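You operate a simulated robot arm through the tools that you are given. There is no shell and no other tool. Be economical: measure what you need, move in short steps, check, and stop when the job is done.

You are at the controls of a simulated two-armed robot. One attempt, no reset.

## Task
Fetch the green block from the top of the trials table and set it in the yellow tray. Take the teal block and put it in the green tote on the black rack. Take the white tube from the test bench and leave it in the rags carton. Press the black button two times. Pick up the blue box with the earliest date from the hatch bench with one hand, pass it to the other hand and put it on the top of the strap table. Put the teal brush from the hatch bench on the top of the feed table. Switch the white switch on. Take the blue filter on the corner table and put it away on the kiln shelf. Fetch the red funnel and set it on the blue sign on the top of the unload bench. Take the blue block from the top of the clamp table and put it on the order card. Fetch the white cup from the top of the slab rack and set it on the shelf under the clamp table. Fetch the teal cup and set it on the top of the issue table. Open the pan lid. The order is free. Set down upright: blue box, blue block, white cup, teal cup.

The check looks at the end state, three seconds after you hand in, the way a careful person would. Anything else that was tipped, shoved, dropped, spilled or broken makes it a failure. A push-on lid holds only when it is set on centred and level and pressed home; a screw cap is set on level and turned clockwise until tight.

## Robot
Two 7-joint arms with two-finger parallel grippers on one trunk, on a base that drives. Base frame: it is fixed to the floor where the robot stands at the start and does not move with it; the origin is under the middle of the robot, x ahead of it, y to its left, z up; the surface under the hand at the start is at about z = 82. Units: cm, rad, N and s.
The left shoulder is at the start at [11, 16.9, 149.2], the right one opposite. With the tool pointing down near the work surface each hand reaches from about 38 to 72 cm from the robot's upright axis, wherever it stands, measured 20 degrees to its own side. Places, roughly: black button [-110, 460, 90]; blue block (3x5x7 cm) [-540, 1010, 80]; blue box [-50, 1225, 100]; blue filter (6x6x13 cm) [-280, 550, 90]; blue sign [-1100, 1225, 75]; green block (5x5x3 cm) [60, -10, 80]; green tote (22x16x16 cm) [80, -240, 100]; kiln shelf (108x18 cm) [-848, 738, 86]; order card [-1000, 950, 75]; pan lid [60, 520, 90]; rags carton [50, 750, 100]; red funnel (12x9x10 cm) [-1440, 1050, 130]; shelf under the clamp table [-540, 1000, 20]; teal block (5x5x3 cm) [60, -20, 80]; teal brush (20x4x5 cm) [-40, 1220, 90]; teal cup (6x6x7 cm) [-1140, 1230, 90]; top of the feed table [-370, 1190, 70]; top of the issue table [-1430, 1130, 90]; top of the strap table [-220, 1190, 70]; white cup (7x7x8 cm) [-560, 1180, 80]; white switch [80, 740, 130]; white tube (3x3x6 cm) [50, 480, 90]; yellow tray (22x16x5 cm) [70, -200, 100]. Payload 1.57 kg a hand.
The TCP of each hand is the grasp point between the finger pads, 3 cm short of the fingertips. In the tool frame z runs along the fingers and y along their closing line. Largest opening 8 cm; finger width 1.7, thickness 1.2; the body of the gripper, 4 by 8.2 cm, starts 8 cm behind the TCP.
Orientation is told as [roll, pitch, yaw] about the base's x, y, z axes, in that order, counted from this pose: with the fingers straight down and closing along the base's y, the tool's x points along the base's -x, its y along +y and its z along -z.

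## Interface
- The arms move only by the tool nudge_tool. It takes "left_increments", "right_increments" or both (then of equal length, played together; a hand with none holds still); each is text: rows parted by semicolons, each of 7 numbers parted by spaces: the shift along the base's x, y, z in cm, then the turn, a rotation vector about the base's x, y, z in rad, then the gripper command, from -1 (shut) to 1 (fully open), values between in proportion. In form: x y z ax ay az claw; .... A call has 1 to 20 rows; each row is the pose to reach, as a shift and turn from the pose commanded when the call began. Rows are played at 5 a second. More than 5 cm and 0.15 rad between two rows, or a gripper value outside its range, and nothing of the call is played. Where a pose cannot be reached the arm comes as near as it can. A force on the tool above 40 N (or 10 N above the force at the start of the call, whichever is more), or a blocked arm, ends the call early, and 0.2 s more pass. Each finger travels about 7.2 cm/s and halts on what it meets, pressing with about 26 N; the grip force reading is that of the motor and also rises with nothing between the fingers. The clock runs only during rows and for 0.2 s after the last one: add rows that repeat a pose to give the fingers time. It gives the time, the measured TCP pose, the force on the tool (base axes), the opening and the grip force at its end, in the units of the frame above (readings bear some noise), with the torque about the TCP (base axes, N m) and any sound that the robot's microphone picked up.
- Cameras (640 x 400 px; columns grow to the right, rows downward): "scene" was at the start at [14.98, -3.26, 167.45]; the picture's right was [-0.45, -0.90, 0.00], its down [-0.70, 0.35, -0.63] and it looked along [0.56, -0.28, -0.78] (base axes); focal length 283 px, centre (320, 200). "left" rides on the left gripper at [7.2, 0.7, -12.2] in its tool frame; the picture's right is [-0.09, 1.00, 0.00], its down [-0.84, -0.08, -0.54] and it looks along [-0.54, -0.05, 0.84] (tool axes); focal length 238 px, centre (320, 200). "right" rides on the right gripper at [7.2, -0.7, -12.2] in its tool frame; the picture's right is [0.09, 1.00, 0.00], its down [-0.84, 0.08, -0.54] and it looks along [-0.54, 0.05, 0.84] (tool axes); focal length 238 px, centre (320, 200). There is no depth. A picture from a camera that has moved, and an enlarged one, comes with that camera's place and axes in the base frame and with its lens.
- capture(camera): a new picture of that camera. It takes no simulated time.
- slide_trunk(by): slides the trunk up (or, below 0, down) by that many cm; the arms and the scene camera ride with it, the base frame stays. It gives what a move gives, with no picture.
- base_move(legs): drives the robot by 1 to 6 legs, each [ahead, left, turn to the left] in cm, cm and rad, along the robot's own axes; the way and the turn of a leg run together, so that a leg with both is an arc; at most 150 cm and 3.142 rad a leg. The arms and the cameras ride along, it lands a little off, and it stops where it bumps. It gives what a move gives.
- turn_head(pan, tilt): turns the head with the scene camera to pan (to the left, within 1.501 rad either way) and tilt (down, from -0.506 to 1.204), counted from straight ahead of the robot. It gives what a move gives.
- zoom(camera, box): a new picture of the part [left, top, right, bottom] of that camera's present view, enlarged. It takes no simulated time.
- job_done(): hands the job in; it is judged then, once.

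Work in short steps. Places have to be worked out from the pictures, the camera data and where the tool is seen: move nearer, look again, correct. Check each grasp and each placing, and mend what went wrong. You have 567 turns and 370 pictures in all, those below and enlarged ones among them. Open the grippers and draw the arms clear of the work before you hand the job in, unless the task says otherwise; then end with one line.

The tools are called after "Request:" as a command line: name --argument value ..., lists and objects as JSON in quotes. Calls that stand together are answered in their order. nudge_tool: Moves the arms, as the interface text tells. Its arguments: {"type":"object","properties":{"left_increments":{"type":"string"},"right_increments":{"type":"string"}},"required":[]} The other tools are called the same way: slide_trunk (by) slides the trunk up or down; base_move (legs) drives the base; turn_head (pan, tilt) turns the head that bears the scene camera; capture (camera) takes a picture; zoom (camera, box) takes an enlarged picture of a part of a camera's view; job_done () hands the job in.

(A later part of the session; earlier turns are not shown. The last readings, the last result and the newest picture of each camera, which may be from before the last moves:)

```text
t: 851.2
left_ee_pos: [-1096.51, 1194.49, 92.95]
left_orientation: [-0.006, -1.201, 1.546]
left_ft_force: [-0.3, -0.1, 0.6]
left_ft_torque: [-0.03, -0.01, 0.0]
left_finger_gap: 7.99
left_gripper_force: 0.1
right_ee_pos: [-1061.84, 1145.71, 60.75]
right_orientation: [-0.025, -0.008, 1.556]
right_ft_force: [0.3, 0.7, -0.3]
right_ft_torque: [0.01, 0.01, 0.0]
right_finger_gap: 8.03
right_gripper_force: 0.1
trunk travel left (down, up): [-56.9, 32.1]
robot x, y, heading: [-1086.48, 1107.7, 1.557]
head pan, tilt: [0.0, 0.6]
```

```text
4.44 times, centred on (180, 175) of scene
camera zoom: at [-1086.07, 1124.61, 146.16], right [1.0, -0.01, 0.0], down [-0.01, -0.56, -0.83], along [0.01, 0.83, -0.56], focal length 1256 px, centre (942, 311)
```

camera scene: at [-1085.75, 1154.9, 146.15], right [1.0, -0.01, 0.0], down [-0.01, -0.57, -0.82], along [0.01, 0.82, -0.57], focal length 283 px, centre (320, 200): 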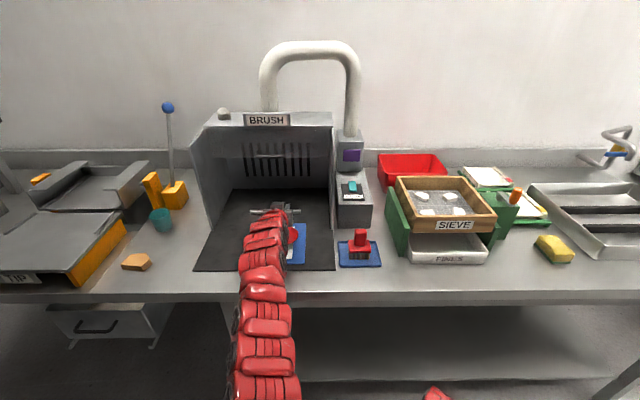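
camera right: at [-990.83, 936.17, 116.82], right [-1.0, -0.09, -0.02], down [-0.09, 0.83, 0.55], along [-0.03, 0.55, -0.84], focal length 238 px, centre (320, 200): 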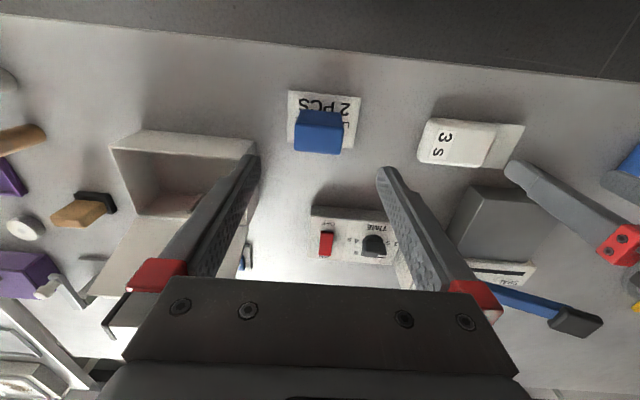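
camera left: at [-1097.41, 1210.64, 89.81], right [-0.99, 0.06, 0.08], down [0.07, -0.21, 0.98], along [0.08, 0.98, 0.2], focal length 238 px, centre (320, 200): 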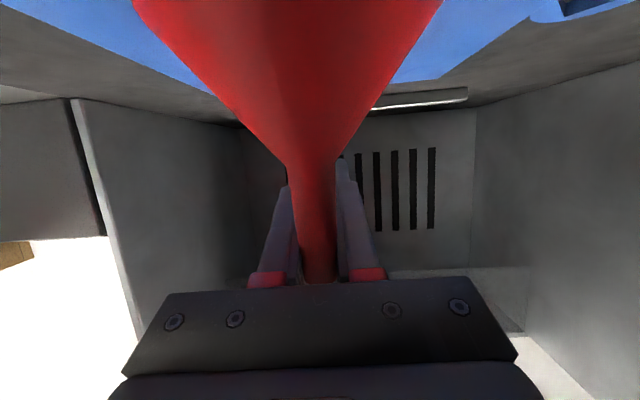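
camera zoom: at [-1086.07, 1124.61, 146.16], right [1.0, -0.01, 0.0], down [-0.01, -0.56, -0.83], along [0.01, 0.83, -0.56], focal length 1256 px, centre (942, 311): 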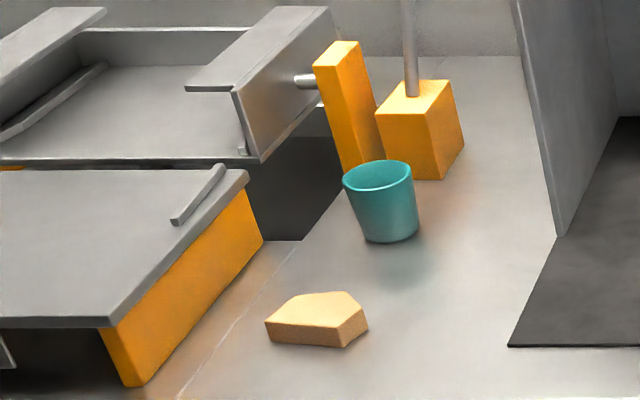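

The teal cup stands at (-1136.4, 1226.6) with room on both sides; a beige block lies in front, so I use a steeper hand (45°). I re-pitch the left hand, tuck the right further and position the base.

Request:
nudge_tool --left_increments "0 -1 3 -0.1 0 0 1; 0 -2 6 -0.2 0 0 1; 0 -3 9 -0.3 0 0 1; 0 -4 11 -0.4 0 0 1; 0 -4 13 -0.4 0 0.02 1; 0 -4 13 -0.4 0 0.02 1" --right_increments "1 -1 -1 0 0 0 1; 2 -2 -2 0 0 0 1; 3 -3 -3 0 0 0 1; 3 -4 -4 0 0 0 1; 3 -4 -4 0 0 0 1; 3 -4 -4 0 0 0 1"

Request:
base_move --legs '[[0, 39.5, 0.01], [30, 0, 0]]'

Request:
capture --camera "left"

Request:
capture --camera "scene"

```text
t: 852.6
left_ee_pos: [-1097.94, 1188.77, 104.92]
left_orientation: [-0.018, -0.804, 1.57]
left_ft_force: [0.3, -0.6, -1.1]
left_ft_torque: [-0.01, -0.01, 0.01]
left_finger_gap: 8.01
left_gripper_force: 0.1
left hand out of reach, approached as far as the arm can: row 4, 5, 6
right_ee_pos: [-1058.97, 1141.77, 56.72]
right_orientation: [-0.024, -0.009, 1.556]
right_ft_force: [-0.1, -0.7, -0.8]
right_ft_torque: [0.03, -0.01, -0.01]
right_finger_gap: 7.99
right_gripper_force: 0.1
trunk travel left (down, up): [-56.9, 32.1]
robot x, y, heading: [-1086.39, 1107.49, 1.559]
head pan, tilt: [0.0, 0.6]
```

```text
t: 856.7
left_ee_pos: [-1137.88, 1219.19, 104.85]
left_orientation: [-0.018, -0.804, 1.578]
left_ft_force: [-1.2, -0.5, -0.3]
left_ft_torque: [0.01, 0.01, -0.01]
left_finger_gap: 7.99
left_gripper_force: 0.1
right_ee_pos: [-1098.33, 1172.42, 56.62]
right_orientation: [-0.024, -0.008, 1.567]
right_ft_force: [0.2, 0.0, -0.3]
right_ft_torque: [-0.01, 0.01, -0.04]
right_finger_gap: 8.01
right_gripper_force: 0.0
trunk travel left (down, up): [-56.9, 32.1]
robot x, y, heading: [-1126.1, 1138.62, 1.567]
head pan, tilt: [0.0, 0.6]
```

```text
135 pictures are left
camera left: at [-1138.75, 1205.4, 108.05], right [-1.0, 0.07, 0.05], down [0.07, 0.19, 0.98], along [0.06, 0.98, -0.19], focal length 238 px, centre (320, 200)
```

left: 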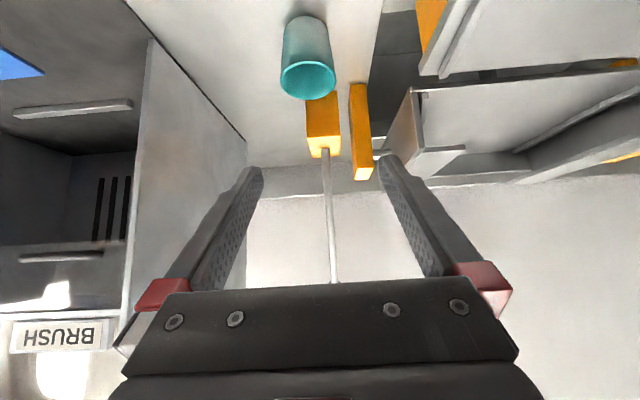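

```text
134 pictures are left
camera scene: at [-1125.46, 1155.26, 146.14], right [1.0, 0.0, 0.0], down [0.0, -0.57, -0.82], along [0.0, 0.82, -0.57], focal length 283 px, centre (320, 200)
```

scene: 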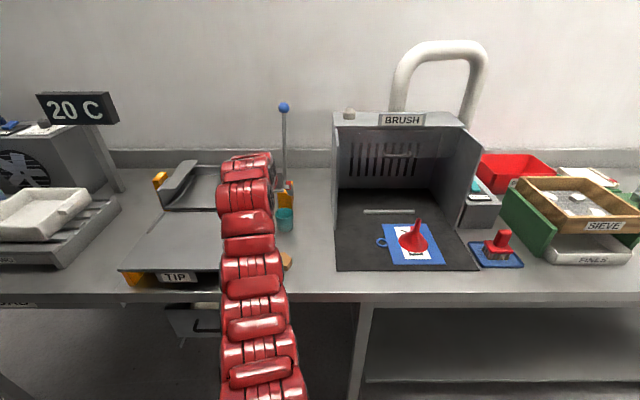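

Rim centre (-1136.6, 1223.9, 93.5). I move over and down around the cup, then check.

Request:
nudge_tool --left_increments "0.7 2.4 0 0 0 0 1; 1.3 4.8 -2 0 0 0 1; 1.3 4.8 -6 0 0 0 1; 1.3 4.8 -9.5 0 0 0 1; 1.3 4.8 -12 0 0 0 1; 1.3 4.8 -13.5 0 0 0 1; 1.3 4.8 -13.5 0 0 0 1"

Request:
capture --camera "left"

```text
t: 858.3
left_ee_pos: [-1136.86, 1223.73, 91.47]
left_orientation: [-0.02, -0.808, 1.576]
left_ft_force: [0.1, 0.9, 0.7]
left_ft_torque: [0.02, -0.02, -0.02]
left_finger_gap: 7.99
left_gripper_force: 0.0
left hand out of reach, approached as far as the arm can: row 1, 2, 3, 4, 5
right_ee_pos: [-1098.53, 1172.56, 56.69]
right_orientation: [-0.023, -0.009, 1.567]
right_ft_force: [-0.8, 0.0, -0.5]
right_ft_torque: [-0.01, 0.02, -0.03]
right_finger_gap: 7.98
right_gripper_force: 0.1
trunk travel left (down, up): [-56.9, 32.1]
robot x, y, heading: [-1125.57, 1138.44, 1.567]
head pan, tilt: [0.0, 0.6]
```

```text
133 pictures are left
camera left: at [-1137.69, 1210.04, 94.57], right [-1.0, 0.07, 0.05], down [0.06, 0.19, 0.98], along [0.06, 0.98, -0.19], focal length 238 px, centre (320, 200)
```

left: 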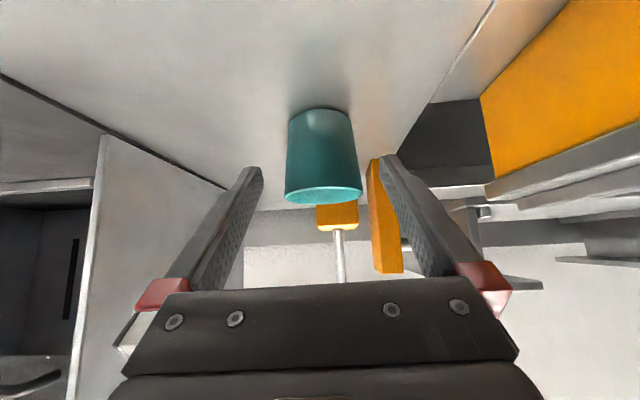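

The cup is about 4 cm further and lower than assumed (rim z about 90.7). I drive 4 cm ahead and lower 3.3 cm.

Request:
base_move --legs '[[4, 0, 0]]'

Request:
nudge_tool --left_increments "0 0 -1.2 0 0 0 1; 0 0 -2.4 0 0 0 1; 0 0 -3.3 0 0 0 1; 0 0 -3.3 0 0 0 1"

Request:
capture --camera "left"

```text
t: 859.2
left_ee_pos: [-1136.74, 1227.82, 91.36]
left_orientation: [-0.021, -0.805, 1.576]
left_ft_force: [-0.1, -0.4, -1.1]
left_ft_torque: [-0.03, 0.0, 0.0]
left_finger_gap: 8.03
left_gripper_force: 0.0
right_ee_pos: [-1098.53, 1176.55, 56.69]
right_orientation: [-0.023, -0.007, 1.569]
right_ft_force: [0.0, -0.2, 0.2]
right_ft_torque: [-0.02, 0.01, -0.02]
right_finger_gap: 7.97
right_gripper_force: 0.0
trunk travel left (down, up): [-56.9, 32.1]
robot x, y, heading: [-1126.03, 1141.95, 1.566]
head pan, tilt: [0.0, 0.6]
```

```text
t: 860.2
left_ee_pos: [-1136.6, 1227.75, 88.04]
left_orientation: [-0.021, -0.807, 1.576]
left_ft_force: [0.4, 0.6, 0.0]
left_ft_torque: [-0.04, -0.02, 0.02]
left_finger_gap: 8.0
left_gripper_force: 0.1
right_ee_pos: [-1098.34, 1176.45, 56.75]
right_orientation: [-0.024, -0.009, 1.567]
right_ft_force: [-0.4, 0.2, -0.5]
right_ft_torque: [0.01, -0.03, -0.03]
right_finger_gap: 7.99
right_gripper_force: 0.1
trunk travel left (down, up): [-56.9, 32.1]
robot x, y, heading: [-1125.68, 1141.94, 1.565]
head pan, tilt: [0.0, 0.6]
```

```text
132 pictures are left
camera left: at [-1137.61, 1213.99, 91.2], right [-1.0, 0.07, 0.05], down [0.06, 0.19, 0.98], along [0.06, 0.98, -0.19], focal length 238 px, centre (320, 200)
```

left: 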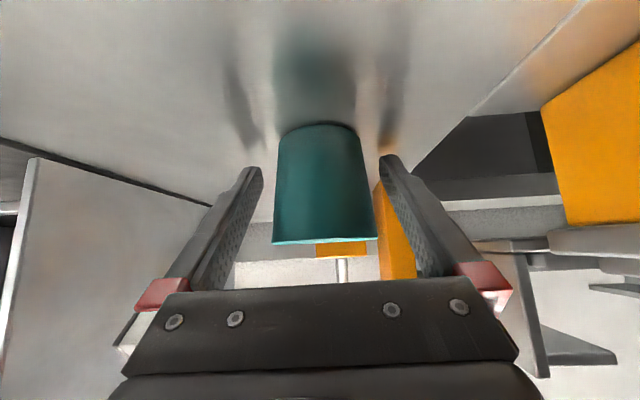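

The cup is now right at the grasp point. I close.

Request:
nudge_tool --left_increments "0 0 0 0 0 0 0.4; 0 0 0 0 0 0 -1; 0 0 0 0 0 0 -1; 0 0 0 0 0 0 -1; 0 0 1.5 0 0 0 -1; 0 0 3 0 0 0 -1"

Request:
capture --camera "left"

```text
t: 861.6
left_ee_pos: [-1136.64, 1227.74, 91.17]
left_orientation: [-0.02, -0.807, 1.574]
left_ft_force: [-0.1, -1.0, -0.9]
left_ft_torque: [-0.01, 0.02, -0.01]
left_finger_gap: 5.53
left_gripper_force: 25.8
right_ee_pos: [-1098.24, 1176.42, 56.63]
right_orientation: [-0.024, -0.009, 1.568]
right_ft_force: [0.0, 0.9, -0.7]
right_ft_torque: [0.01, -0.01, 0.04]
right_finger_gap: 8.01
right_gripper_force: 0.1
trunk travel left (down, up): [-56.9, 32.1]
robot x, y, heading: [-1125.59, 1142.1, 1.566]
head pan, tilt: [0.0, 0.6]
```

```text
131 pictures are left
camera left: at [-1137.56, 1214.07, 94.26], right [-1.0, 0.08, 0.05], down [0.06, 0.19, 0.98], along [0.06, 0.98, -0.19], focal length 238 px, centre (320, 200)
```

left: 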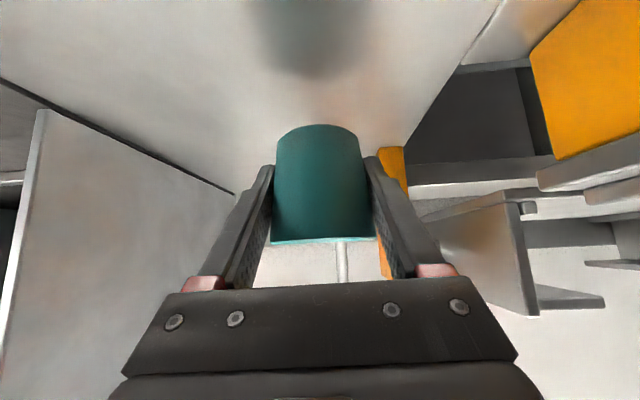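

Cup held (5.53). I raise the trunk, back out, go west and face the issue table.

Request:
slide_trunk --by 26

Request:
base_move --legs '[[-72, 0, 0], [0, 140, 0], [0, 0, 1.57], [0, -45, 0]]'

Request:
turn_head --pan -0.2 --tilt 0.65

Request:
capture --camera "scene"

```text
t: 864.2
left_ee_pos: [-1136.65, 1227.81, 117.06]
left_orientation: [-0.023, -0.809, 1.577]
left_ft_force: [0.2, -0.5, 0.5]
left_ft_torque: [0.02, 0.02, -0.02]
left_finger_gap: 5.56
left_gripper_force: 25.7
right_ee_pos: [-1098.43, 1176.44, 82.67]
right_orientation: [-0.024, -0.009, 1.566]
right_ft_force: [0.0, 0.3, -0.1]
right_ft_torque: [0.0, -0.01, 0.0]
right_finger_gap: 8.02
right_gripper_force: 0.2
trunk travel left (down, up): [-82.9, 6.1]
robot x, y, heading: [-1125.64, 1142.09, 1.567]
head pan, tilt: [0.0, 0.6]
```

```text
t: 880.9
left_ee_pos: [-1352.52, 1106.87, 117.15]
left_orientation: [-0.022, -0.809, 3.112]
left_ft_force: [0.1, 1.0, 0.8]
left_ft_torque: [-0.02, 0.0, 0.01]
left_finger_gap: 5.52
left_gripper_force: 26.3
right_ee_pos: [-1299.89, 1143.44, 82.66]
right_orientation: [-0.024, -0.009, 3.104]
right_ft_force: [-0.5, -0.2, -0.1]
right_ft_torque: [0.01, 0.03, -0.02]
right_finger_gap: 8.01
right_gripper_force: 0.0
trunk travel left (down, up): [-82.9, 6.1]
robot x, y, heading: [-1266.59, 1115.03, 3.103]
head pan, tilt: [0.0, 0.6]
```

```text
t: 881.6
left_ee_pos: [-1352.64, 1107.04, 117.17]
left_orientation: [-0.021, -0.809, 3.113]
left_ft_force: [1.0, 0.4, -0.1]
left_ft_torque: [0.04, -0.01, -0.04]
left_finger_gap: 5.52
left_gripper_force: 26.5
right_ee_pos: [-1299.9, 1143.53, 82.76]
right_orientation: [-0.025, -0.009, 3.104]
right_ft_force: [-0.1, 0.2, 0.4]
right_ft_torque: [-0.03, -0.01, -0.03]
right_finger_gap: 8.01
right_gripper_force: 0.0
trunk travel left (down, up): [-82.9, 6.1]
robot x, y, heading: [-1266.63, 1115.26, 3.101]
head pan, tilt: [-0.201, 0.649]
```

```text
130 pictures are left
camera scene: at [-1282.87, 1117.55, 171.72], right [0.24, 0.97, 0.0], down [0.59, -0.14, -0.8], along [-0.77, 0.19, -0.6], focal length 283 px, centre (320, 200)
```

scene: 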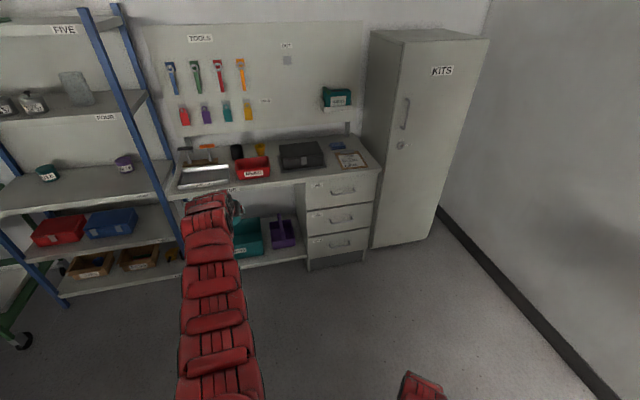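

Request:
zoom --camera "scene" --box '[160, 120, 400, 220]'

```text
2.67 times, centred on (280, 170) of scene
camera zoom: at [-1282.87, 1117.55, 171.72], right [0.24, 0.97, 0.0], down [0.59, -0.14, -0.8], along [-0.77, 0.19, -0.6], focal length 754 px, centre (427, 280)
```

zoom: 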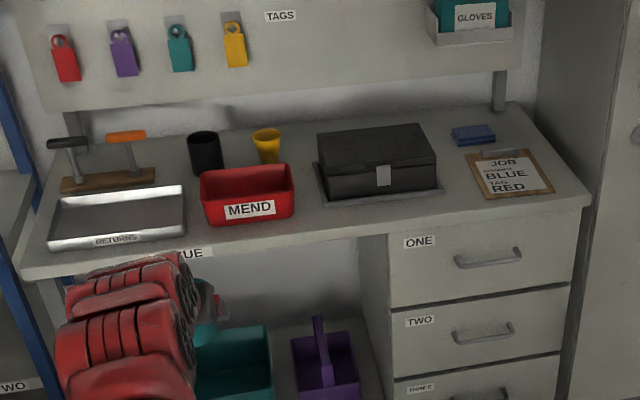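

A free patch exists between the black case and the clipboard near the front edge, about (-1418, 1159.5). I position in front of it with the cup still short of the table and look closely.

Request:
base_move --legs '[[0, -52, 0.04], [38, 0, 0]]'

Request:
capture --camera "left"

Request:
zoom --camera "scene" --box '[180, 130, 440, 290]'

```text
t: 886.7
left_ee_pos: [-1389.57, 1154.39, 117.22]
left_orientation: [-0.024, -0.809, -3.126]
left_ft_force: [-0.2, 0.5, -0.7]
left_ft_torque: [0.01, 0.02, 0.0]
left_finger_gap: 5.5
left_gripper_force: 25.8
right_ee_pos: [-1338.66, 1193.14, 82.74]
right_orientation: [-0.024, -0.009, -3.137]
right_ft_force: [0.5, 0.4, -0.8]
right_ft_torque: [-0.01, 0.02, 0.05]
right_finger_gap: 8.01
right_gripper_force: 0.1
trunk travel left (down, up): [-82.9, 6.1]
robot x, y, heading: [-1304.0, 1166.38, -3.134]
head pan, tilt: [-0.201, 0.649]
```

```text
128 pictures are left
camera left: at [-1375.83, 1153.68, 120.28], right [-0.06, -1.0, 0.05], down [-0.19, 0.06, 0.98], along [-0.98, 0.05, -0.19], focal length 238 px, centre (320, 200)
```

left: 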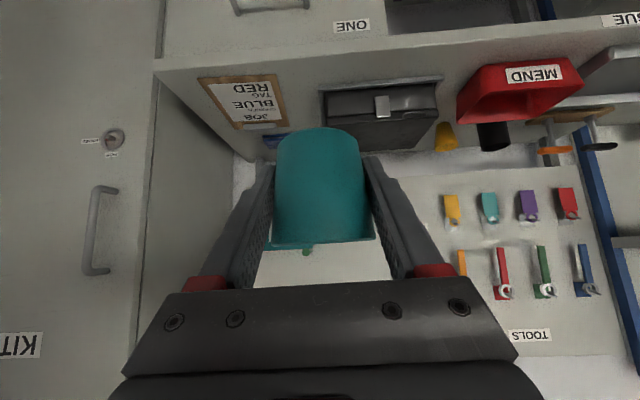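

```text
2.46 times, centred on (310, 210) of scene
camera zoom: at [-1320.43, 1168.04, 171.73], right [0.19, 0.98, 0.0], down [0.59, -0.12, -0.8], along [-0.78, 0.15, -0.6], focal length 696 px, centre (345, 175)
```

zoom: 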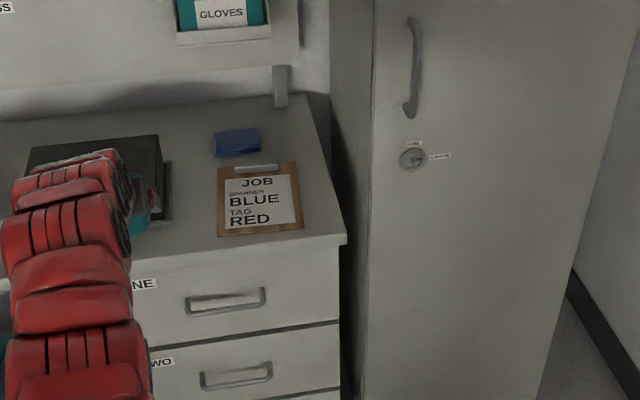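

Gap: case side y≤1155, clipboard y≥1163, table z 87.5. Target cup centre (-1420, 1159.3). I move in above it and check alignment before lowering.

Request:
base_move --legs '[[0, -5, -0.008], [29, 0, 0]]'

Request:
slide_trunk --by -12

Request:
capture --camera "left"

Request:
capture --camera "scene"

```text
t: 889.2
left_ee_pos: [-1418.76, 1159.71, 117.29]
left_orientation: [-0.022, -0.807, -3.131]
left_ft_force: [-0.6, -0.8, 0.3]
left_ft_torque: [-0.01, 0.03, 0.02]
left_finger_gap: 5.52
left_gripper_force: 26.0
right_ee_pos: [-1367.68, 1198.37, 82.71]
right_orientation: [-0.024, -0.009, -3.14]
right_ft_force: [0.1, 0.0, 0.5]
right_ft_torque: [0.04, 0.03, -0.02]
right_finger_gap: 7.99
right_gripper_force: 0.1
trunk travel left (down, up): [-82.9, 6.1]
robot x, y, heading: [-1333.39, 1171.03, -3.141]
head pan, tilt: [-0.201, 0.649]
```

```text
t: 890.7
left_ee_pos: [-1418.9, 1159.81, 105.13]
left_orientation: [-0.023, -0.808, -3.133]
left_ft_force: [-0.5, -0.6, -0.3]
left_ft_torque: [0.01, -0.01, 0.0]
left_finger_gap: 5.5
left_gripper_force: 26.2
right_ee_pos: [-1367.74, 1198.35, 70.72]
right_orientation: [-0.023, -0.008, -3.139]
right_ft_force: [0.5, 0.6, 0.6]
right_ft_torque: [0.0, -0.01, 0.0]
right_finger_gap: 7.99
right_gripper_force: 0.0
trunk travel left (down, up): [-70.9, 18.1]
robot x, y, heading: [-1332.76, 1171.71, -3.14]
head pan, tilt: [-0.201, 0.649]
```

```text
126 pictures are left
camera left: at [-1405.04, 1159.06, 108.27], right [-0.07, -1.0, 0.05], down [-0.19, 0.06, 0.98], along [-0.98, 0.06, -0.19], focal length 238 px, centre (320, 200)
```

left: 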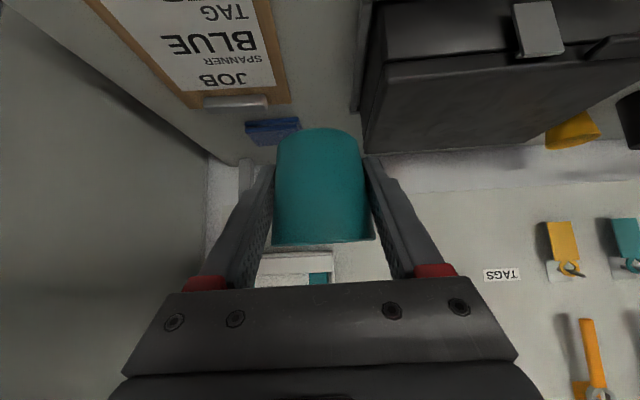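

```text
125 pictures are left
camera scene: at [-1349.6, 1173.21, 159.73], right [0.2, 0.98, 0.0], down [0.59, -0.12, -0.8], along [-0.78, 0.16, -0.6], focal length 283 px, centre (320, 200)
```

scene: 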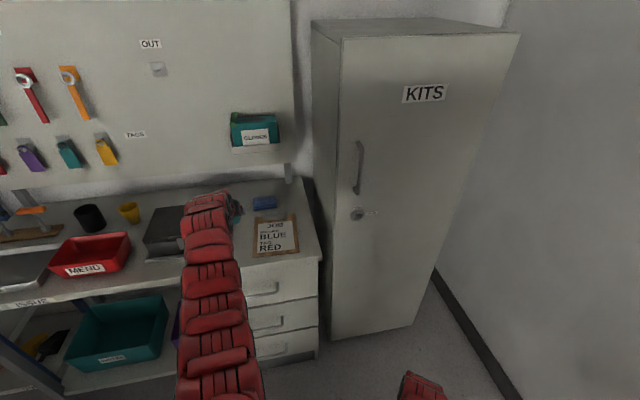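

Gap centre is about y 1160; I shift the hand forward-edge by 2.3 cm so the fingertips stay in front of the case, then lower slowly.

Request:
nudge_tool --left_increments "1.2 0.3 0 0 0 0 -1; 2.3 0.5 -1 0 0 0 -1; 2.3 0.5 -4 0 0 0 -1; 2.3 0.5 -7 0 0 0 -1; 2.3 0.5 -9.5 0 0 0 -1; 2.3 0.5 -11.5 0 0 0 -1; 2.3 0.5 -11.5 0 0 0 -1"

Request:
capture --camera "left"

```text
t: 892.3
left_ee_pos: [-1416.5, 1160.43, 93.61]
left_orientation: [-0.022, -0.809, -3.131]
left_ft_force: [-0.1, 0.5, 0.2]
left_ft_torque: [0.03, 0.02, -0.01]
left_finger_gap: 5.55
left_gripper_force: 26.0
right_ee_pos: [-1367.54, 1198.49, 70.7]
right_orientation: [-0.025, -0.008, -3.14]
right_ft_force: [0.4, 0.1, -0.9]
right_ft_torque: [-0.02, 0.02, 0.01]
right_finger_gap: 8.03
right_gripper_force: 0.0
trunk travel left (down, up): [-70.9, 18.1]
robot x, y, heading: [-1333.52, 1171.37, -3.136]
head pan, tilt: [-0.201, 0.649]
```

```text
124 pictures are left
camera left: at [-1402.66, 1159.58, 96.69], right [-0.07, -1.0, 0.05], down [-0.19, 0.06, 0.98], along [-0.98, 0.06, -0.19], focal length 238 px, centre (320, 200)
```

left: 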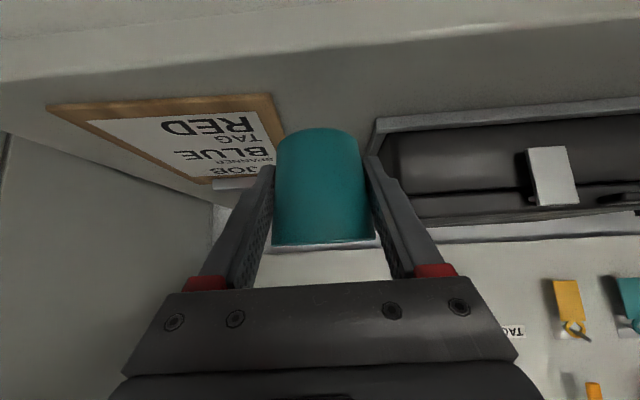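

Request:
nudge_tool --left_increments "0 0 -0.5 0 0 0 -1; 0 0 -1 0 0 0 -1; 0 0 -1.5 0 0 0 -1; 0 0 -2 0 0 0 -1; 0 0 -2.5 0 0 0 -1; 0 0 -3 0 0 0 -1"

Request:
capture --camera "left"

```text
t: 893.7
left_ee_pos: [-1416.47, 1160.3, 90.59]
left_orientation: [-0.022, -0.806, -3.133]
left_ft_force: [0.3, -0.3, -0.3]
left_ft_torque: [0.0, 0.05, -0.03]
left_finger_gap: 5.52
left_gripper_force: 25.3
right_ee_pos: [-1367.68, 1198.49, 70.73]
right_orientation: [-0.024, -0.01, -3.14]
right_ft_force: [-0.4, -0.2, -0.6]
right_ft_torque: [0.01, -0.01, -0.03]
right_finger_gap: 8.01
right_gripper_force: 0.0
trunk travel left (down, up): [-70.9, 18.1]
robot x, y, heading: [-1333.31, 1171.28, -3.133]
head pan, tilt: [-0.201, 0.649]
```

```text
123 pictures are left
camera left: at [-1402.7, 1159.55, 93.71], right [-0.07, -1.0, 0.05], down [-0.19, 0.06, 0.98], along [-0.98, 0.06, -0.19], focal length 238 px, centre (320, 200)
```

left: 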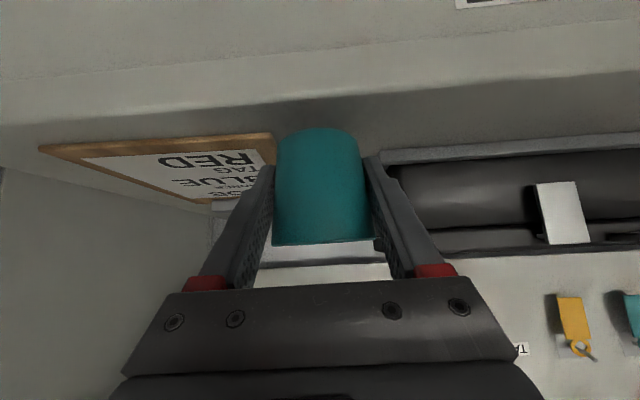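

Request:
nudge_tool --left_increments "0 0 -0.4 0 0 0 -1; 0 0 -0.8 0 0 0 -1; 0 0 -1.2 0 0 0 -1; 0 0 -1.6 0 0 0 -1"

```text
t: 894.7
left_ee_pos: [-1416.46, 1160.28, 89.1]
left_orientation: [-0.023, -0.809, -3.13]
left_ft_force: [0.0, -0.5, 3.7]
left_ft_torque: [0.14, 0.08, -0.01]
left_finger_gap: 5.51
left_gripper_force: 25.7
right_ee_pos: [-1367.56, 1198.55, 70.83]
right_orientation: [-0.023, -0.008, -3.141]
right_ft_force: [0.0, 0.6, 0.0]
right_ft_torque: [-0.01, 0.03, 0.0]
right_finger_gap: 8.02
right_gripper_force: 0.1
trunk travel left (down, up): [-70.9, 18.1]
robot x, y, heading: [-1333.39, 1171.13, -3.146]
head pan, tilt: [-0.201, 0.649]
```

Request:
capture --camera "left"

```text
122 pictures are left
camera left: at [-1402.67, 1159.56, 92.23], right [-0.07, -1.0, 0.05], down [-0.19, 0.06, 0.98], along [-0.98, 0.06, -0.19], focal length 238 px, centre (320, 200)
```

left: 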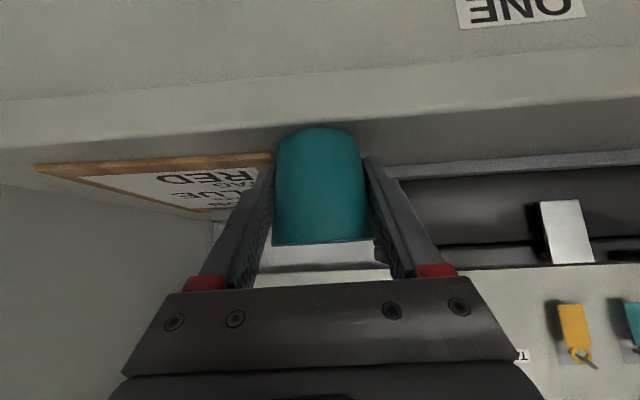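

The +y fingertip seems to touch the clipboard edge. I lift slightly, shift 0.7 cm away from it and lower again.

Request:
nudge_tool --left_increments "0 0 0.6 0 0 0 -1; 0.2 -0.8 0.6 0 0 0 -1; 0.2 -0.8 0 0 0 0 -1; 0.2 -0.8 -0.4 0 0 0 -1; 0.2 -0.8 -0.8 0 0 0 -1; 0.2 -0.8 -1.2 0 0 0 -1"

```text
t: 896.1
left_ee_pos: [-1416.31, 1159.47, 88.57]
left_orientation: [-0.021, -0.821, -3.132]
left_ft_force: [-6.8, -3.4, 37.2]
left_ft_torque: [-0.84, 0.36, 0.08]
left_finger_gap: 5.44
left_gripper_force: 25.8
right_ee_pos: [-1367.64, 1198.43, 70.92]
right_orientation: [-0.024, -0.012, -3.14]
right_ft_force: [-0.5, -0.4, -0.2]
right_ft_torque: [0.02, 0.04, 0.0]
right_finger_gap: 8.0
right_gripper_force: 0.0
trunk travel left (down, up): [-70.9, 18.1]
robot x, y, heading: [-1333.2, 1171.24, -3.139]
head pan, tilt: [-0.201, 0.649]
```

Firm contact. I relieve by 0.4 cm and open gently, then look.

Request:
nudge_tool --left_increments "0 0 0.3 0 0 0 -1; 0 0 0.4 0 0 0 -0.2; 0 0 0.4 0 0 0 0.5; 0 0 0.4 0 0 0 0.6; 0 0 0.4 0 0 0 0.6"

Request:
capture --camera "left"

```text
t: 897.3
left_ee_pos: [-1416.22, 1159.66, 88.75]
left_orientation: [-0.02, -0.811, -3.133]
left_ft_force: [-17.0, 4.7, 41.0]
left_ft_torque: [-1.16, 1.14, -0.87]
left_finger_gap: 5.93
left_gripper_force: 0.1
right_ee_pos: [-1367.46, 1198.55, 70.92]
right_orientation: [-0.023, -0.013, -3.139]
right_ft_force: [0.0, 0.4, 0.4]
right_ft_torque: [0.02, 0.03, -0.03]
right_finger_gap: 8.01
right_gripper_force: 0.0
trunk travel left (down, up): [-70.9, 18.1]
robot x, y, heading: [-1333.23, 1171.17, -3.138]
head pan, tilt: [-0.201, 0.649]
```

```text
121 pictures are left
camera left: at [-1402.45, 1158.96, 91.74], right [-0.07, -1.0, 0.05], down [-0.18, 0.07, 0.98], along [-0.98, 0.06, -0.18], focal length 238 px, centre (320, 200)
```

left: 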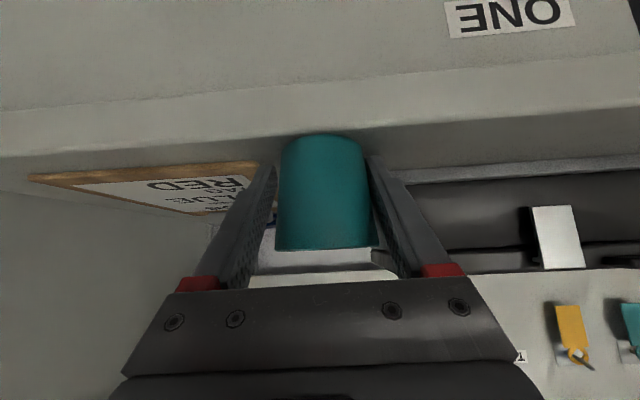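

Forces are high — a fingertip is bearing on something. I raise 0.6 cm and recheck.

Request:
nudge_tool --left_increments "0 0 0.3 0 0 0 0.45; 0.2 0 0.6 0 0 0 0.45; 0.4 0 0.8 0 0 0 0.45"

Request:
capture --camera "left"

```text
t: 898.1
left_ee_pos: [-1415.63, 1159.39, 88.74]
left_orientation: [-0.021, -0.803, -3.127]
left_ft_force: [-1.1, 1.1, 3.7]
left_ft_torque: [-0.1, 0.09, -0.06]
left_finger_gap: 5.6
left_gripper_force: 0.0
right_ee_pos: [-1367.68, 1198.31, 70.78]
right_orientation: [-0.025, -0.009, -3.141]
right_ft_force: [-0.5, 0.1, -0.4]
right_ft_torque: [-0.04, 0.02, -0.01]
right_finger_gap: 8.0
right_gripper_force: 0.0
trunk travel left (down, up): [-70.9, 18.1]
robot x, y, heading: [-1332.97, 1170.99, -3.142]
head pan, tilt: [-0.201, 0.649]
```

```text
120 pictures are left
camera left: at [-1401.89, 1158.7, 91.95], right [-0.07, -1.0, 0.05], down [-0.19, 0.06, 0.98], along [-0.98, 0.06, -0.2], focal length 238 px, centre (320, 200)
```

left: 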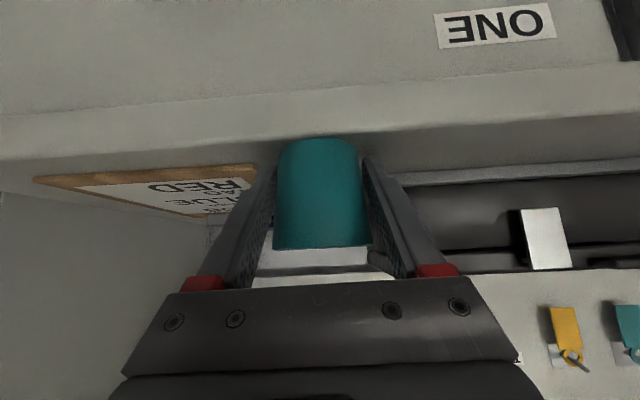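

Reassessing: the table is at z about 86 and its front edge at x about -1413.5, so the cup is too close to the edge. I regrip, lift 1.2 cm, move 3 cm further in, and set down again.

Request:
nudge_tool --left_increments "0 0 0 0 0 0 -1; 0 0 0 0 0 0 -1; 0 0 0 0 0 0 -1; 0 0 0.7 0 0 0 -1; 0 0.3 1.5 0 0 0 -1; -1.5 0.6 1.5 0 0 0 -1; -3.2 0.8 1.5 0 0 0 -1; -3.2 0.8 1.5 0 0 0 -1"

Request:
capture --camera "left"

Request:
zoom --camera "scene" --box '[120, 160, 360, 300]'

```text
t: 899.9
left_ee_pos: [-1418.76, 1160.24, 90.55]
left_orientation: [-0.02, -0.809, -3.131]
left_ft_force: [0.5, -0.6, -0.4]
left_ft_torque: [0.0, -0.02, 0.01]
left_finger_gap: 5.32
left_gripper_force: 26.2
right_ee_pos: [-1367.67, 1198.33, 70.73]
right_orientation: [-0.023, -0.009, -3.141]
right_ft_force: [0.3, 0.5, 0.4]
right_ft_torque: [0.01, -0.01, 0.0]
right_finger_gap: 8.0
right_gripper_force: 0.0
trunk travel left (down, up): [-70.9, 18.1]
robot x, y, heading: [-1333.34, 1171.16, -3.137]
head pan, tilt: [-0.201, 0.649]
```

```text
119 pictures are left
camera left: at [-1405.01, 1159.65, 93.69], right [-0.07, -1.0, 0.05], down [-0.19, 0.07, 0.98], along [-0.98, 0.06, -0.19], focal length 238 px, centre (320, 200)
```

left: 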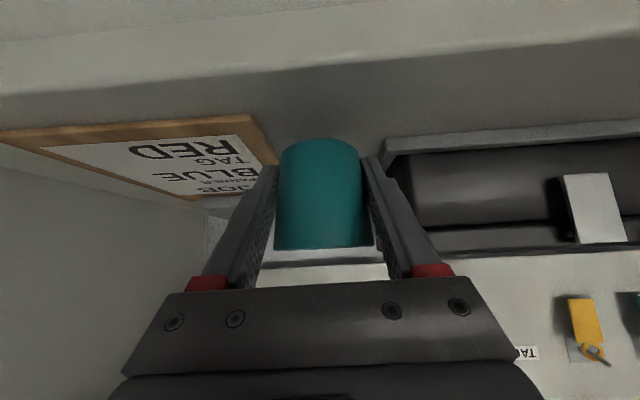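

```text
2.67 times, centred on (240, 230) of scene
camera zoom: at [-1349.59, 1173.33, 159.73], right [0.2, 0.98, 0.0], down [0.59, -0.12, -0.8], along [-0.78, 0.16, -0.6], focal length 754 px, centre (533, 120)
```

zoom: 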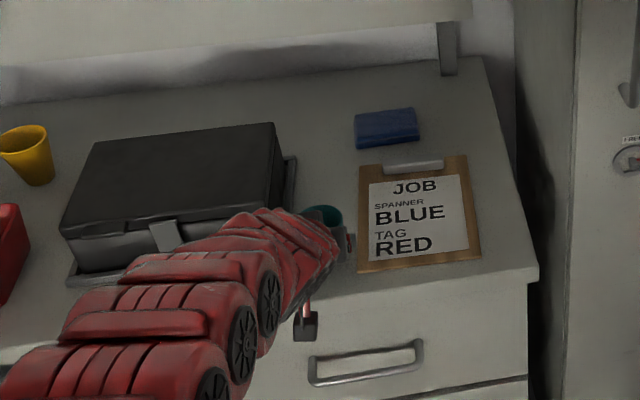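

Request:
nudge_tool --left_increments "0 0 -0.3 0 0 0 -1; 0 0 -0.6 0 0 0 -1; 0 0 -0.9 0 0 0 -1; 0 0 -1.2 0 0 0 -1; 0 0 -1.5 0 0 0 -1"

```text
t: 901.1
left_ee_pos: [-1419.03, 1160.21, 89.08]
left_orientation: [-0.023, -0.809, -3.132]
left_ft_force: [-0.2, -0.2, 0.6]
left_ft_torque: [0.0, -0.01, 0.0]
left_finger_gap: 5.34
left_gripper_force: 26.0
right_ee_pos: [-1367.81, 1198.44, 70.83]
right_orientation: [-0.025, -0.008, -3.139]
right_ft_force: [-0.6, 0.7, -0.6]
right_ft_torque: [0.0, 0.01, -0.01]
right_finger_gap: 8.01
right_gripper_force: 0.0
trunk travel left (down, up): [-70.9, 18.1]
robot x, y, heading: [-1333.25, 1171.47, -3.141]
head pan, tilt: [-0.201, 0.649]
```

Request:
nudge_tool --left_increments "0 0 -0.3 0 0 0 -1; 0 0 -0.6 0 0 0 -1; 0 0 -0.9 0 0 0 -1"

Request:
capture --camera "left"

```text
t: 901.9
left_ee_pos: [-1419.12, 1160.18, 89.05]
left_orientation: [-0.027, -0.823, -3.129]
left_ft_force: [-5.2, -1.7, 30.0]
left_ft_torque: [1.13, 0.61, 0.21]
left_finger_gap: 5.32
left_gripper_force: 25.8
right_ee_pos: [-1367.45, 1198.39, 70.94]
right_orientation: [-0.024, -0.012, -3.141]
right_ft_force: [-1.0, 0.3, -0.1]
right_ft_torque: [0.01, -0.02, -0.02]
right_finger_gap: 7.98
right_gripper_force: 0.1
trunk travel left (down, up): [-70.9, 18.1]
robot x, y, heading: [-1333.3, 1171.59, -3.14]
head pan, tilt: [-0.201, 0.649]
```

```text
117 pictures are left
camera left: at [-1405.33, 1159.55, 91.87], right [-0.07, -1.0, 0.05], down [-0.17, 0.06, 0.98], along [-0.98, 0.06, -0.18], focal length 238 px, centre (320, 200)
```

left: 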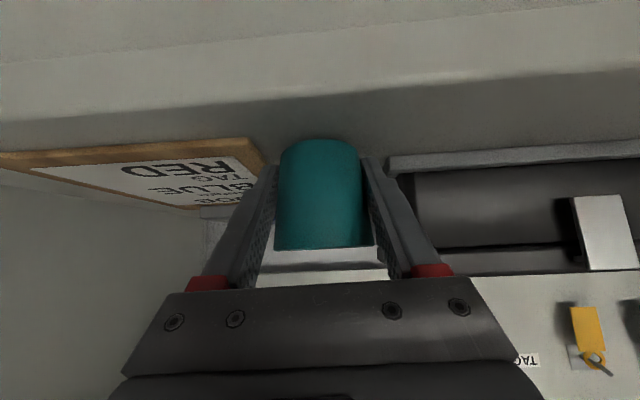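

The +y fingertip bears on the clipboard again. I lift, shift 0.8 cm the other way (and 1 cm outward), and lower once more.

Request:
nudge_tool --left_increments "0 0 0.6 0 0 0 -1; 0.5 -0.5 0.8 0 0 0 -1; 1 -0.9 0.8 0 0 0 -1; 1 -0.9 0.2 0 0 0 -1; 1 -0.9 -0.2 0 0 0 -1; 1 -0.9 -0.6 0 0 0 -1; 1 -0.9 -1 0 0 0 -1"

```text
t: 903.2
left_ee_pos: [-1418.52, 1159.54, 88.91]
left_orientation: [-0.029, -0.83, -3.125]
left_ft_force: [5.0, -0.1, 21.3]
left_ft_torque: [0.82, 0.24, -0.2]
left_finger_gap: 5.35
left_gripper_force: 25.8
right_ee_pos: [-1367.62, 1198.43, 70.77]
right_orientation: [-0.025, -0.011, -3.14]
right_ft_force: [-1.1, 0.6, -0.7]
right_ft_torque: [0.04, 0.02, 0.03]
right_finger_gap: 8.01
right_gripper_force: 0.2
trunk travel left (down, up): [-70.9, 18.1]
robot x, y, heading: [-1332.85, 1171.87, -3.139]
head pan, tilt: [-0.201, 0.649]
stopped in row 6 (left hand): the force on the tool passed its limit at 43 N (the readings are from after the stop); the commanded pose is now the measured one
```

The fingertips themselves are at the table, so the cup's base is within millimetres of it. I relax slightly and open to 6.2 cm, then check.

Request:
nudge_tool --left_increments "0 0 0.15 0 0 0 -0.2; 0 0 0.2 0 0 0 0.4; 0 0 0.25 0 0 0 0.5; 0 0 0.25 0 0 0 0.55; 0 0 0.25 0 0 0 0.55"

Request:
capture --camera "left"

```text
t: 904.4
left_ee_pos: [-1418.32, 1159.35, 88.99]
left_orientation: [-0.028, -0.825, -3.126]
left_ft_force: [-8.6, -4.1, 22.5]
left_ft_torque: [0.77, 0.55, 0.38]
left_finger_gap: 5.84
left_gripper_force: 0.1
right_ee_pos: [-1367.64, 1198.45, 70.81]
right_orientation: [-0.024, -0.01, -3.14]
right_ft_force: [0.1, 0.1, -0.4]
right_ft_torque: [-0.02, -0.01, -0.01]
right_finger_gap: 8.03
right_gripper_force: 0.1
trunk travel left (down, up): [-70.9, 18.1]
robot x, y, heading: [-1333.3, 1171.49, -3.141]
head pan, tilt: [-0.201, 0.649]
```

```text
116 pictures are left
camera left: at [-1404.44, 1158.6, 91.85], right [-0.07, -1.0, 0.05], down [-0.17, 0.06, 0.98], along [-0.98, 0.06, -0.17], focal length 238 px, centre (320, 200)
```

left: 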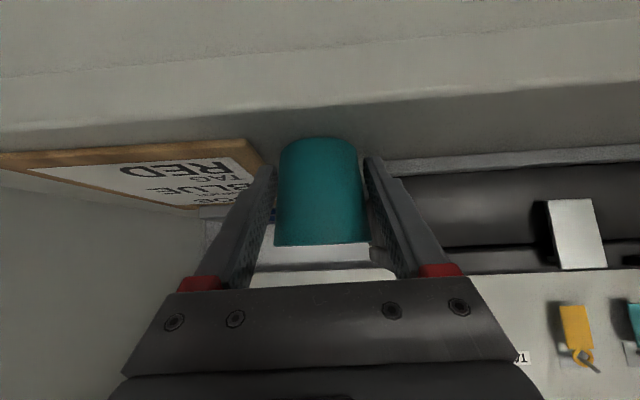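

Request:
nudge_tool --left_increments "0 0 0.4 0 0 0 0.5; 0 0 0.8 0 0 0 0.5; 0.5 0 1 0 0 0 0.55"

Request:
capture --camera "left"

```text
t: 905.2
left_ee_pos: [-1417.66, 1159.41, 89.54]
left_orientation: [-0.022, -0.812, -3.131]
left_ft_force: [-0.2, 0.1, -1.0]
left_ft_torque: [0.0, -0.03, 0.02]
left_finger_gap: 6.2
left_gripper_force: 0.1
right_ee_pos: [-1367.7, 1198.46, 70.71]
right_orientation: [-0.024, -0.009, -3.14]
right_ft_force: [0.2, 0.5, -0.4]
right_ft_torque: [-0.01, 0.01, 0.01]
right_finger_gap: 7.99
right_gripper_force: 0.0
trunk travel left (down, up): [-70.9, 18.1]
robot x, y, heading: [-1332.85, 1171.39, -3.141]
head pan, tilt: [-0.201, 0.649]
```

```text
115 pictures are left
camera left: at [-1403.92, 1158.65, 92.46], right [-0.07, -1.0, 0.05], down [-0.18, 0.06, 0.98], along [-0.98, 0.06, -0.18], focal length 238 px, centre (320, 200)
```

left: 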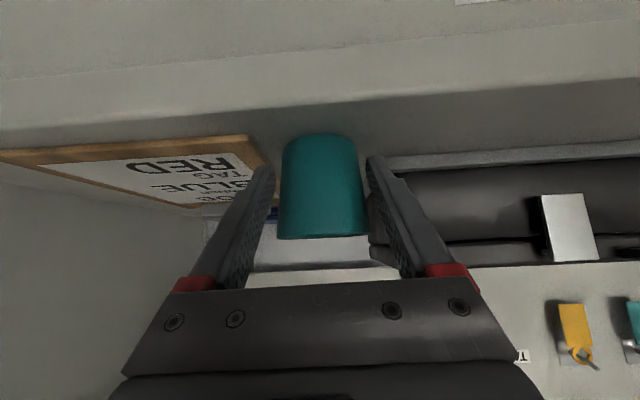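

The cup now stands free. I back straight out and verify.

Request:
base_move --legs '[[-25, 0, 0]]'

Request:
capture --camera "left"

Request:
zoom --camera "scene" --box '[140, 120, 380, 260]'

```text
t: 907.0
left_ee_pos: [-1392.93, 1159.21, 89.67]
left_orientation: [-0.026, -0.818, -3.125]
left_ft_force: [0.1, -0.4, 0.6]
left_ft_torque: [0.02, -0.01, 0.02]
left_finger_gap: 6.21
left_gripper_force: 0.1
right_ee_pos: [-1342.77, 1198.53, 70.73]
right_orientation: [-0.025, -0.009, -3.135]
right_ft_force: [0.0, 0.4, -0.1]
right_ft_torque: [-0.03, 0.01, 0.03]
right_finger_gap: 7.98
right_gripper_force: 0.0
trunk travel left (down, up): [-70.9, 18.1]
robot x, y, heading: [-1308.11, 1171.18, -3.136]
head pan, tilt: [-0.201, 0.649]
```

```text
114 pictures are left
camera left: at [-1379.13, 1158.53, 92.61], right [-0.07, -1.0, 0.05], down [-0.18, 0.06, 0.98], along [-0.98, 0.06, -0.18], focal length 238 px, centre (320, 200)
```

left: 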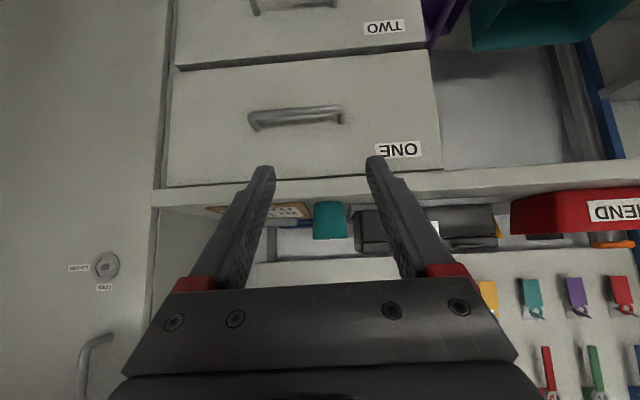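

```text
2.67 times, centred on (260, 190) of scene
camera zoom: at [-1324.67, 1173.23, 159.72], right [0.2, 0.98, 0.0], down [0.59, -0.12, -0.8], along [-0.78, 0.16, -0.6], focal length 754 px, centre (480, 227)
```

zoom: 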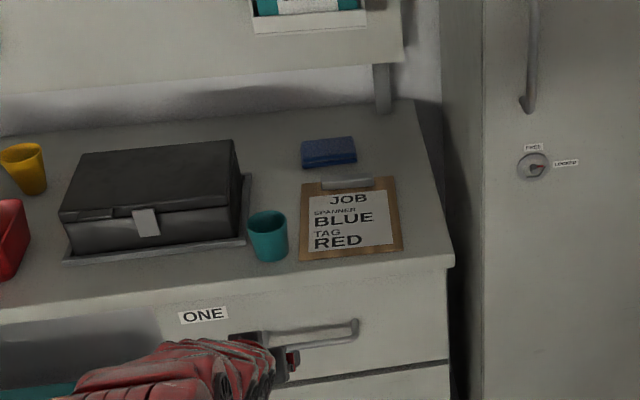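

Teal cup stands upright. I restore the left hand, raise the trunk, and head south around the kiln's west end toward the inner aisle.

Request:
nudge_tool --left_increments "1 0 1 0 -0.12 0 1; 3 0 2 0 -0.24 0 1; 5 0 2 0 -0.36 0 1; 7 0 2 0 -0.48 0 1; 9 0 2 0 -0.6 0 1; 11 0 1 0 -0.72 0 1; 13 0 0 0.02 -0.81 0 1; 13 0 0 0.02 -0.81 0 1"

Request:
slide_trunk --by 17

Request:
base_move --legs '[[-15, 0, 0], [0, 130, 0], [0, 130, 0], [0, 120, 0]]'

Request:
turn_head --pan 0.9 --tilt 0.35

Request:
capture --camera "scene"

```text
t: 908.8
left_ee_pos: [-1380.02, 1159.21, 89.68]
left_orientation: [-0.032, -0.006, -3.123]
left_ft_force: [-0.4, 0.4, 0.5]
left_ft_torque: [-0.01, -0.02, 0.02]
left_finger_gap: 8.0
left_gripper_force: 0.0
right_ee_pos: [-1342.82, 1198.37, 70.64]
right_orientation: [-0.023, -0.01, -3.137]
right_ft_force: [0.0, -0.4, -0.6]
right_ft_torque: [0.03, 0.01, -0.05]
right_finger_gap: 7.98
right_gripper_force: 0.0
trunk travel left (down, up): [-70.9, 18.1]
robot x, y, heading: [-1308.57, 1171.68, -3.136]
head pan, tilt: [-0.201, 0.649]
```

```text
t: 910.7
left_ee_pos: [-1380.12, 1159.16, 106.82]
left_orientation: [-0.032, -0.01, -3.122]
left_ft_force: [0.5, 0.6, 0.0]
left_ft_torque: [-0.01, 0.01, -0.03]
left_finger_gap: 8.0
left_gripper_force: 0.1
right_ee_pos: [-1342.81, 1198.33, 87.75]
right_orientation: [-0.025, -0.009, -3.136]
right_ft_force: [-0.7, 0.3, -0.9]
right_ft_torque: [0.01, -0.01, -0.01]
right_finger_gap: 7.99
right_gripper_force: 0.1
trunk travel left (down, up): [-87.9, 1.1]
robot x, y, heading: [-1308.45, 1171.46, -3.141]
head pan, tilt: [-0.201, 0.649]
```

```text
t: 929.9
left_ee_pos: [-1358.17, 781.26, 106.8]
left_orientation: [-0.031, -0.009, -3.09]
left_ft_force: [0.0, 0.3, -0.5]
left_ft_torque: [0.0, 0.02, 0.02]
left_finger_gap: 8.01
left_gripper_force: 0.0
right_ee_pos: [-1322.26, 821.74, 87.77]
right_orientation: [-0.024, -0.007, -3.102]
right_ft_force: [0.8, 0.5, 0.8]
right_ft_torque: [0.01, 0.01, -0.02]
right_finger_gap: 8.0
right_gripper_force: 0.2
trunk travel left (down, up): [-87.9, 1.1]
robot x, y, heading: [-1286.85, 795.97, -3.108]
head pan, tilt: [-0.201, 0.649]
```

```text
t: 931.2
left_ee_pos: [-1358.34, 781.19, 106.73]
left_orientation: [-0.033, -0.007, -3.091]
left_ft_force: [0.1, 0.5, -0.8]
left_ft_torque: [-0.01, 0.02, 0.01]
left_finger_gap: 7.99
left_gripper_force: 0.0
right_ee_pos: [-1322.3, 821.73, 87.78]
right_orientation: [-0.026, -0.008, -3.102]
right_ft_force: [-0.7, 0.3, -0.3]
right_ft_torque: [-0.02, -0.02, -0.01]
right_finger_gap: 8.01
right_gripper_force: 0.3
trunk travel left (down, up): [-87.9, 1.1]
robot x, y, heading: [-1286.85, 795.97, -3.104]
head pan, tilt: [0.901, 0.351]
```

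```text
112 pictures are left
camera scene: at [-1300.26, 788.22, 179.42], right [-0.81, 0.59, 0.0], down [0.2, 0.28, -0.94], along [-0.56, -0.76, -0.34], focal length 283 px, centre (320, 200)
```

scene: 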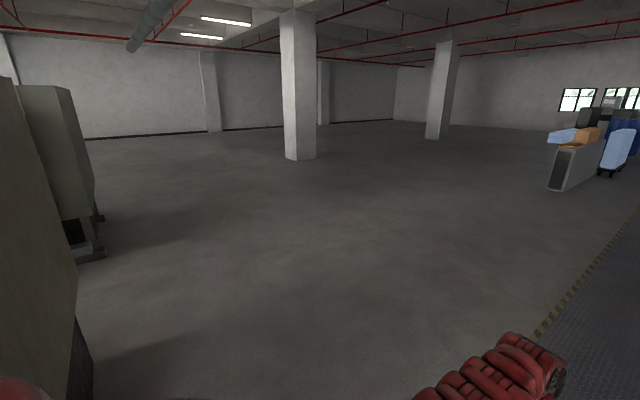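

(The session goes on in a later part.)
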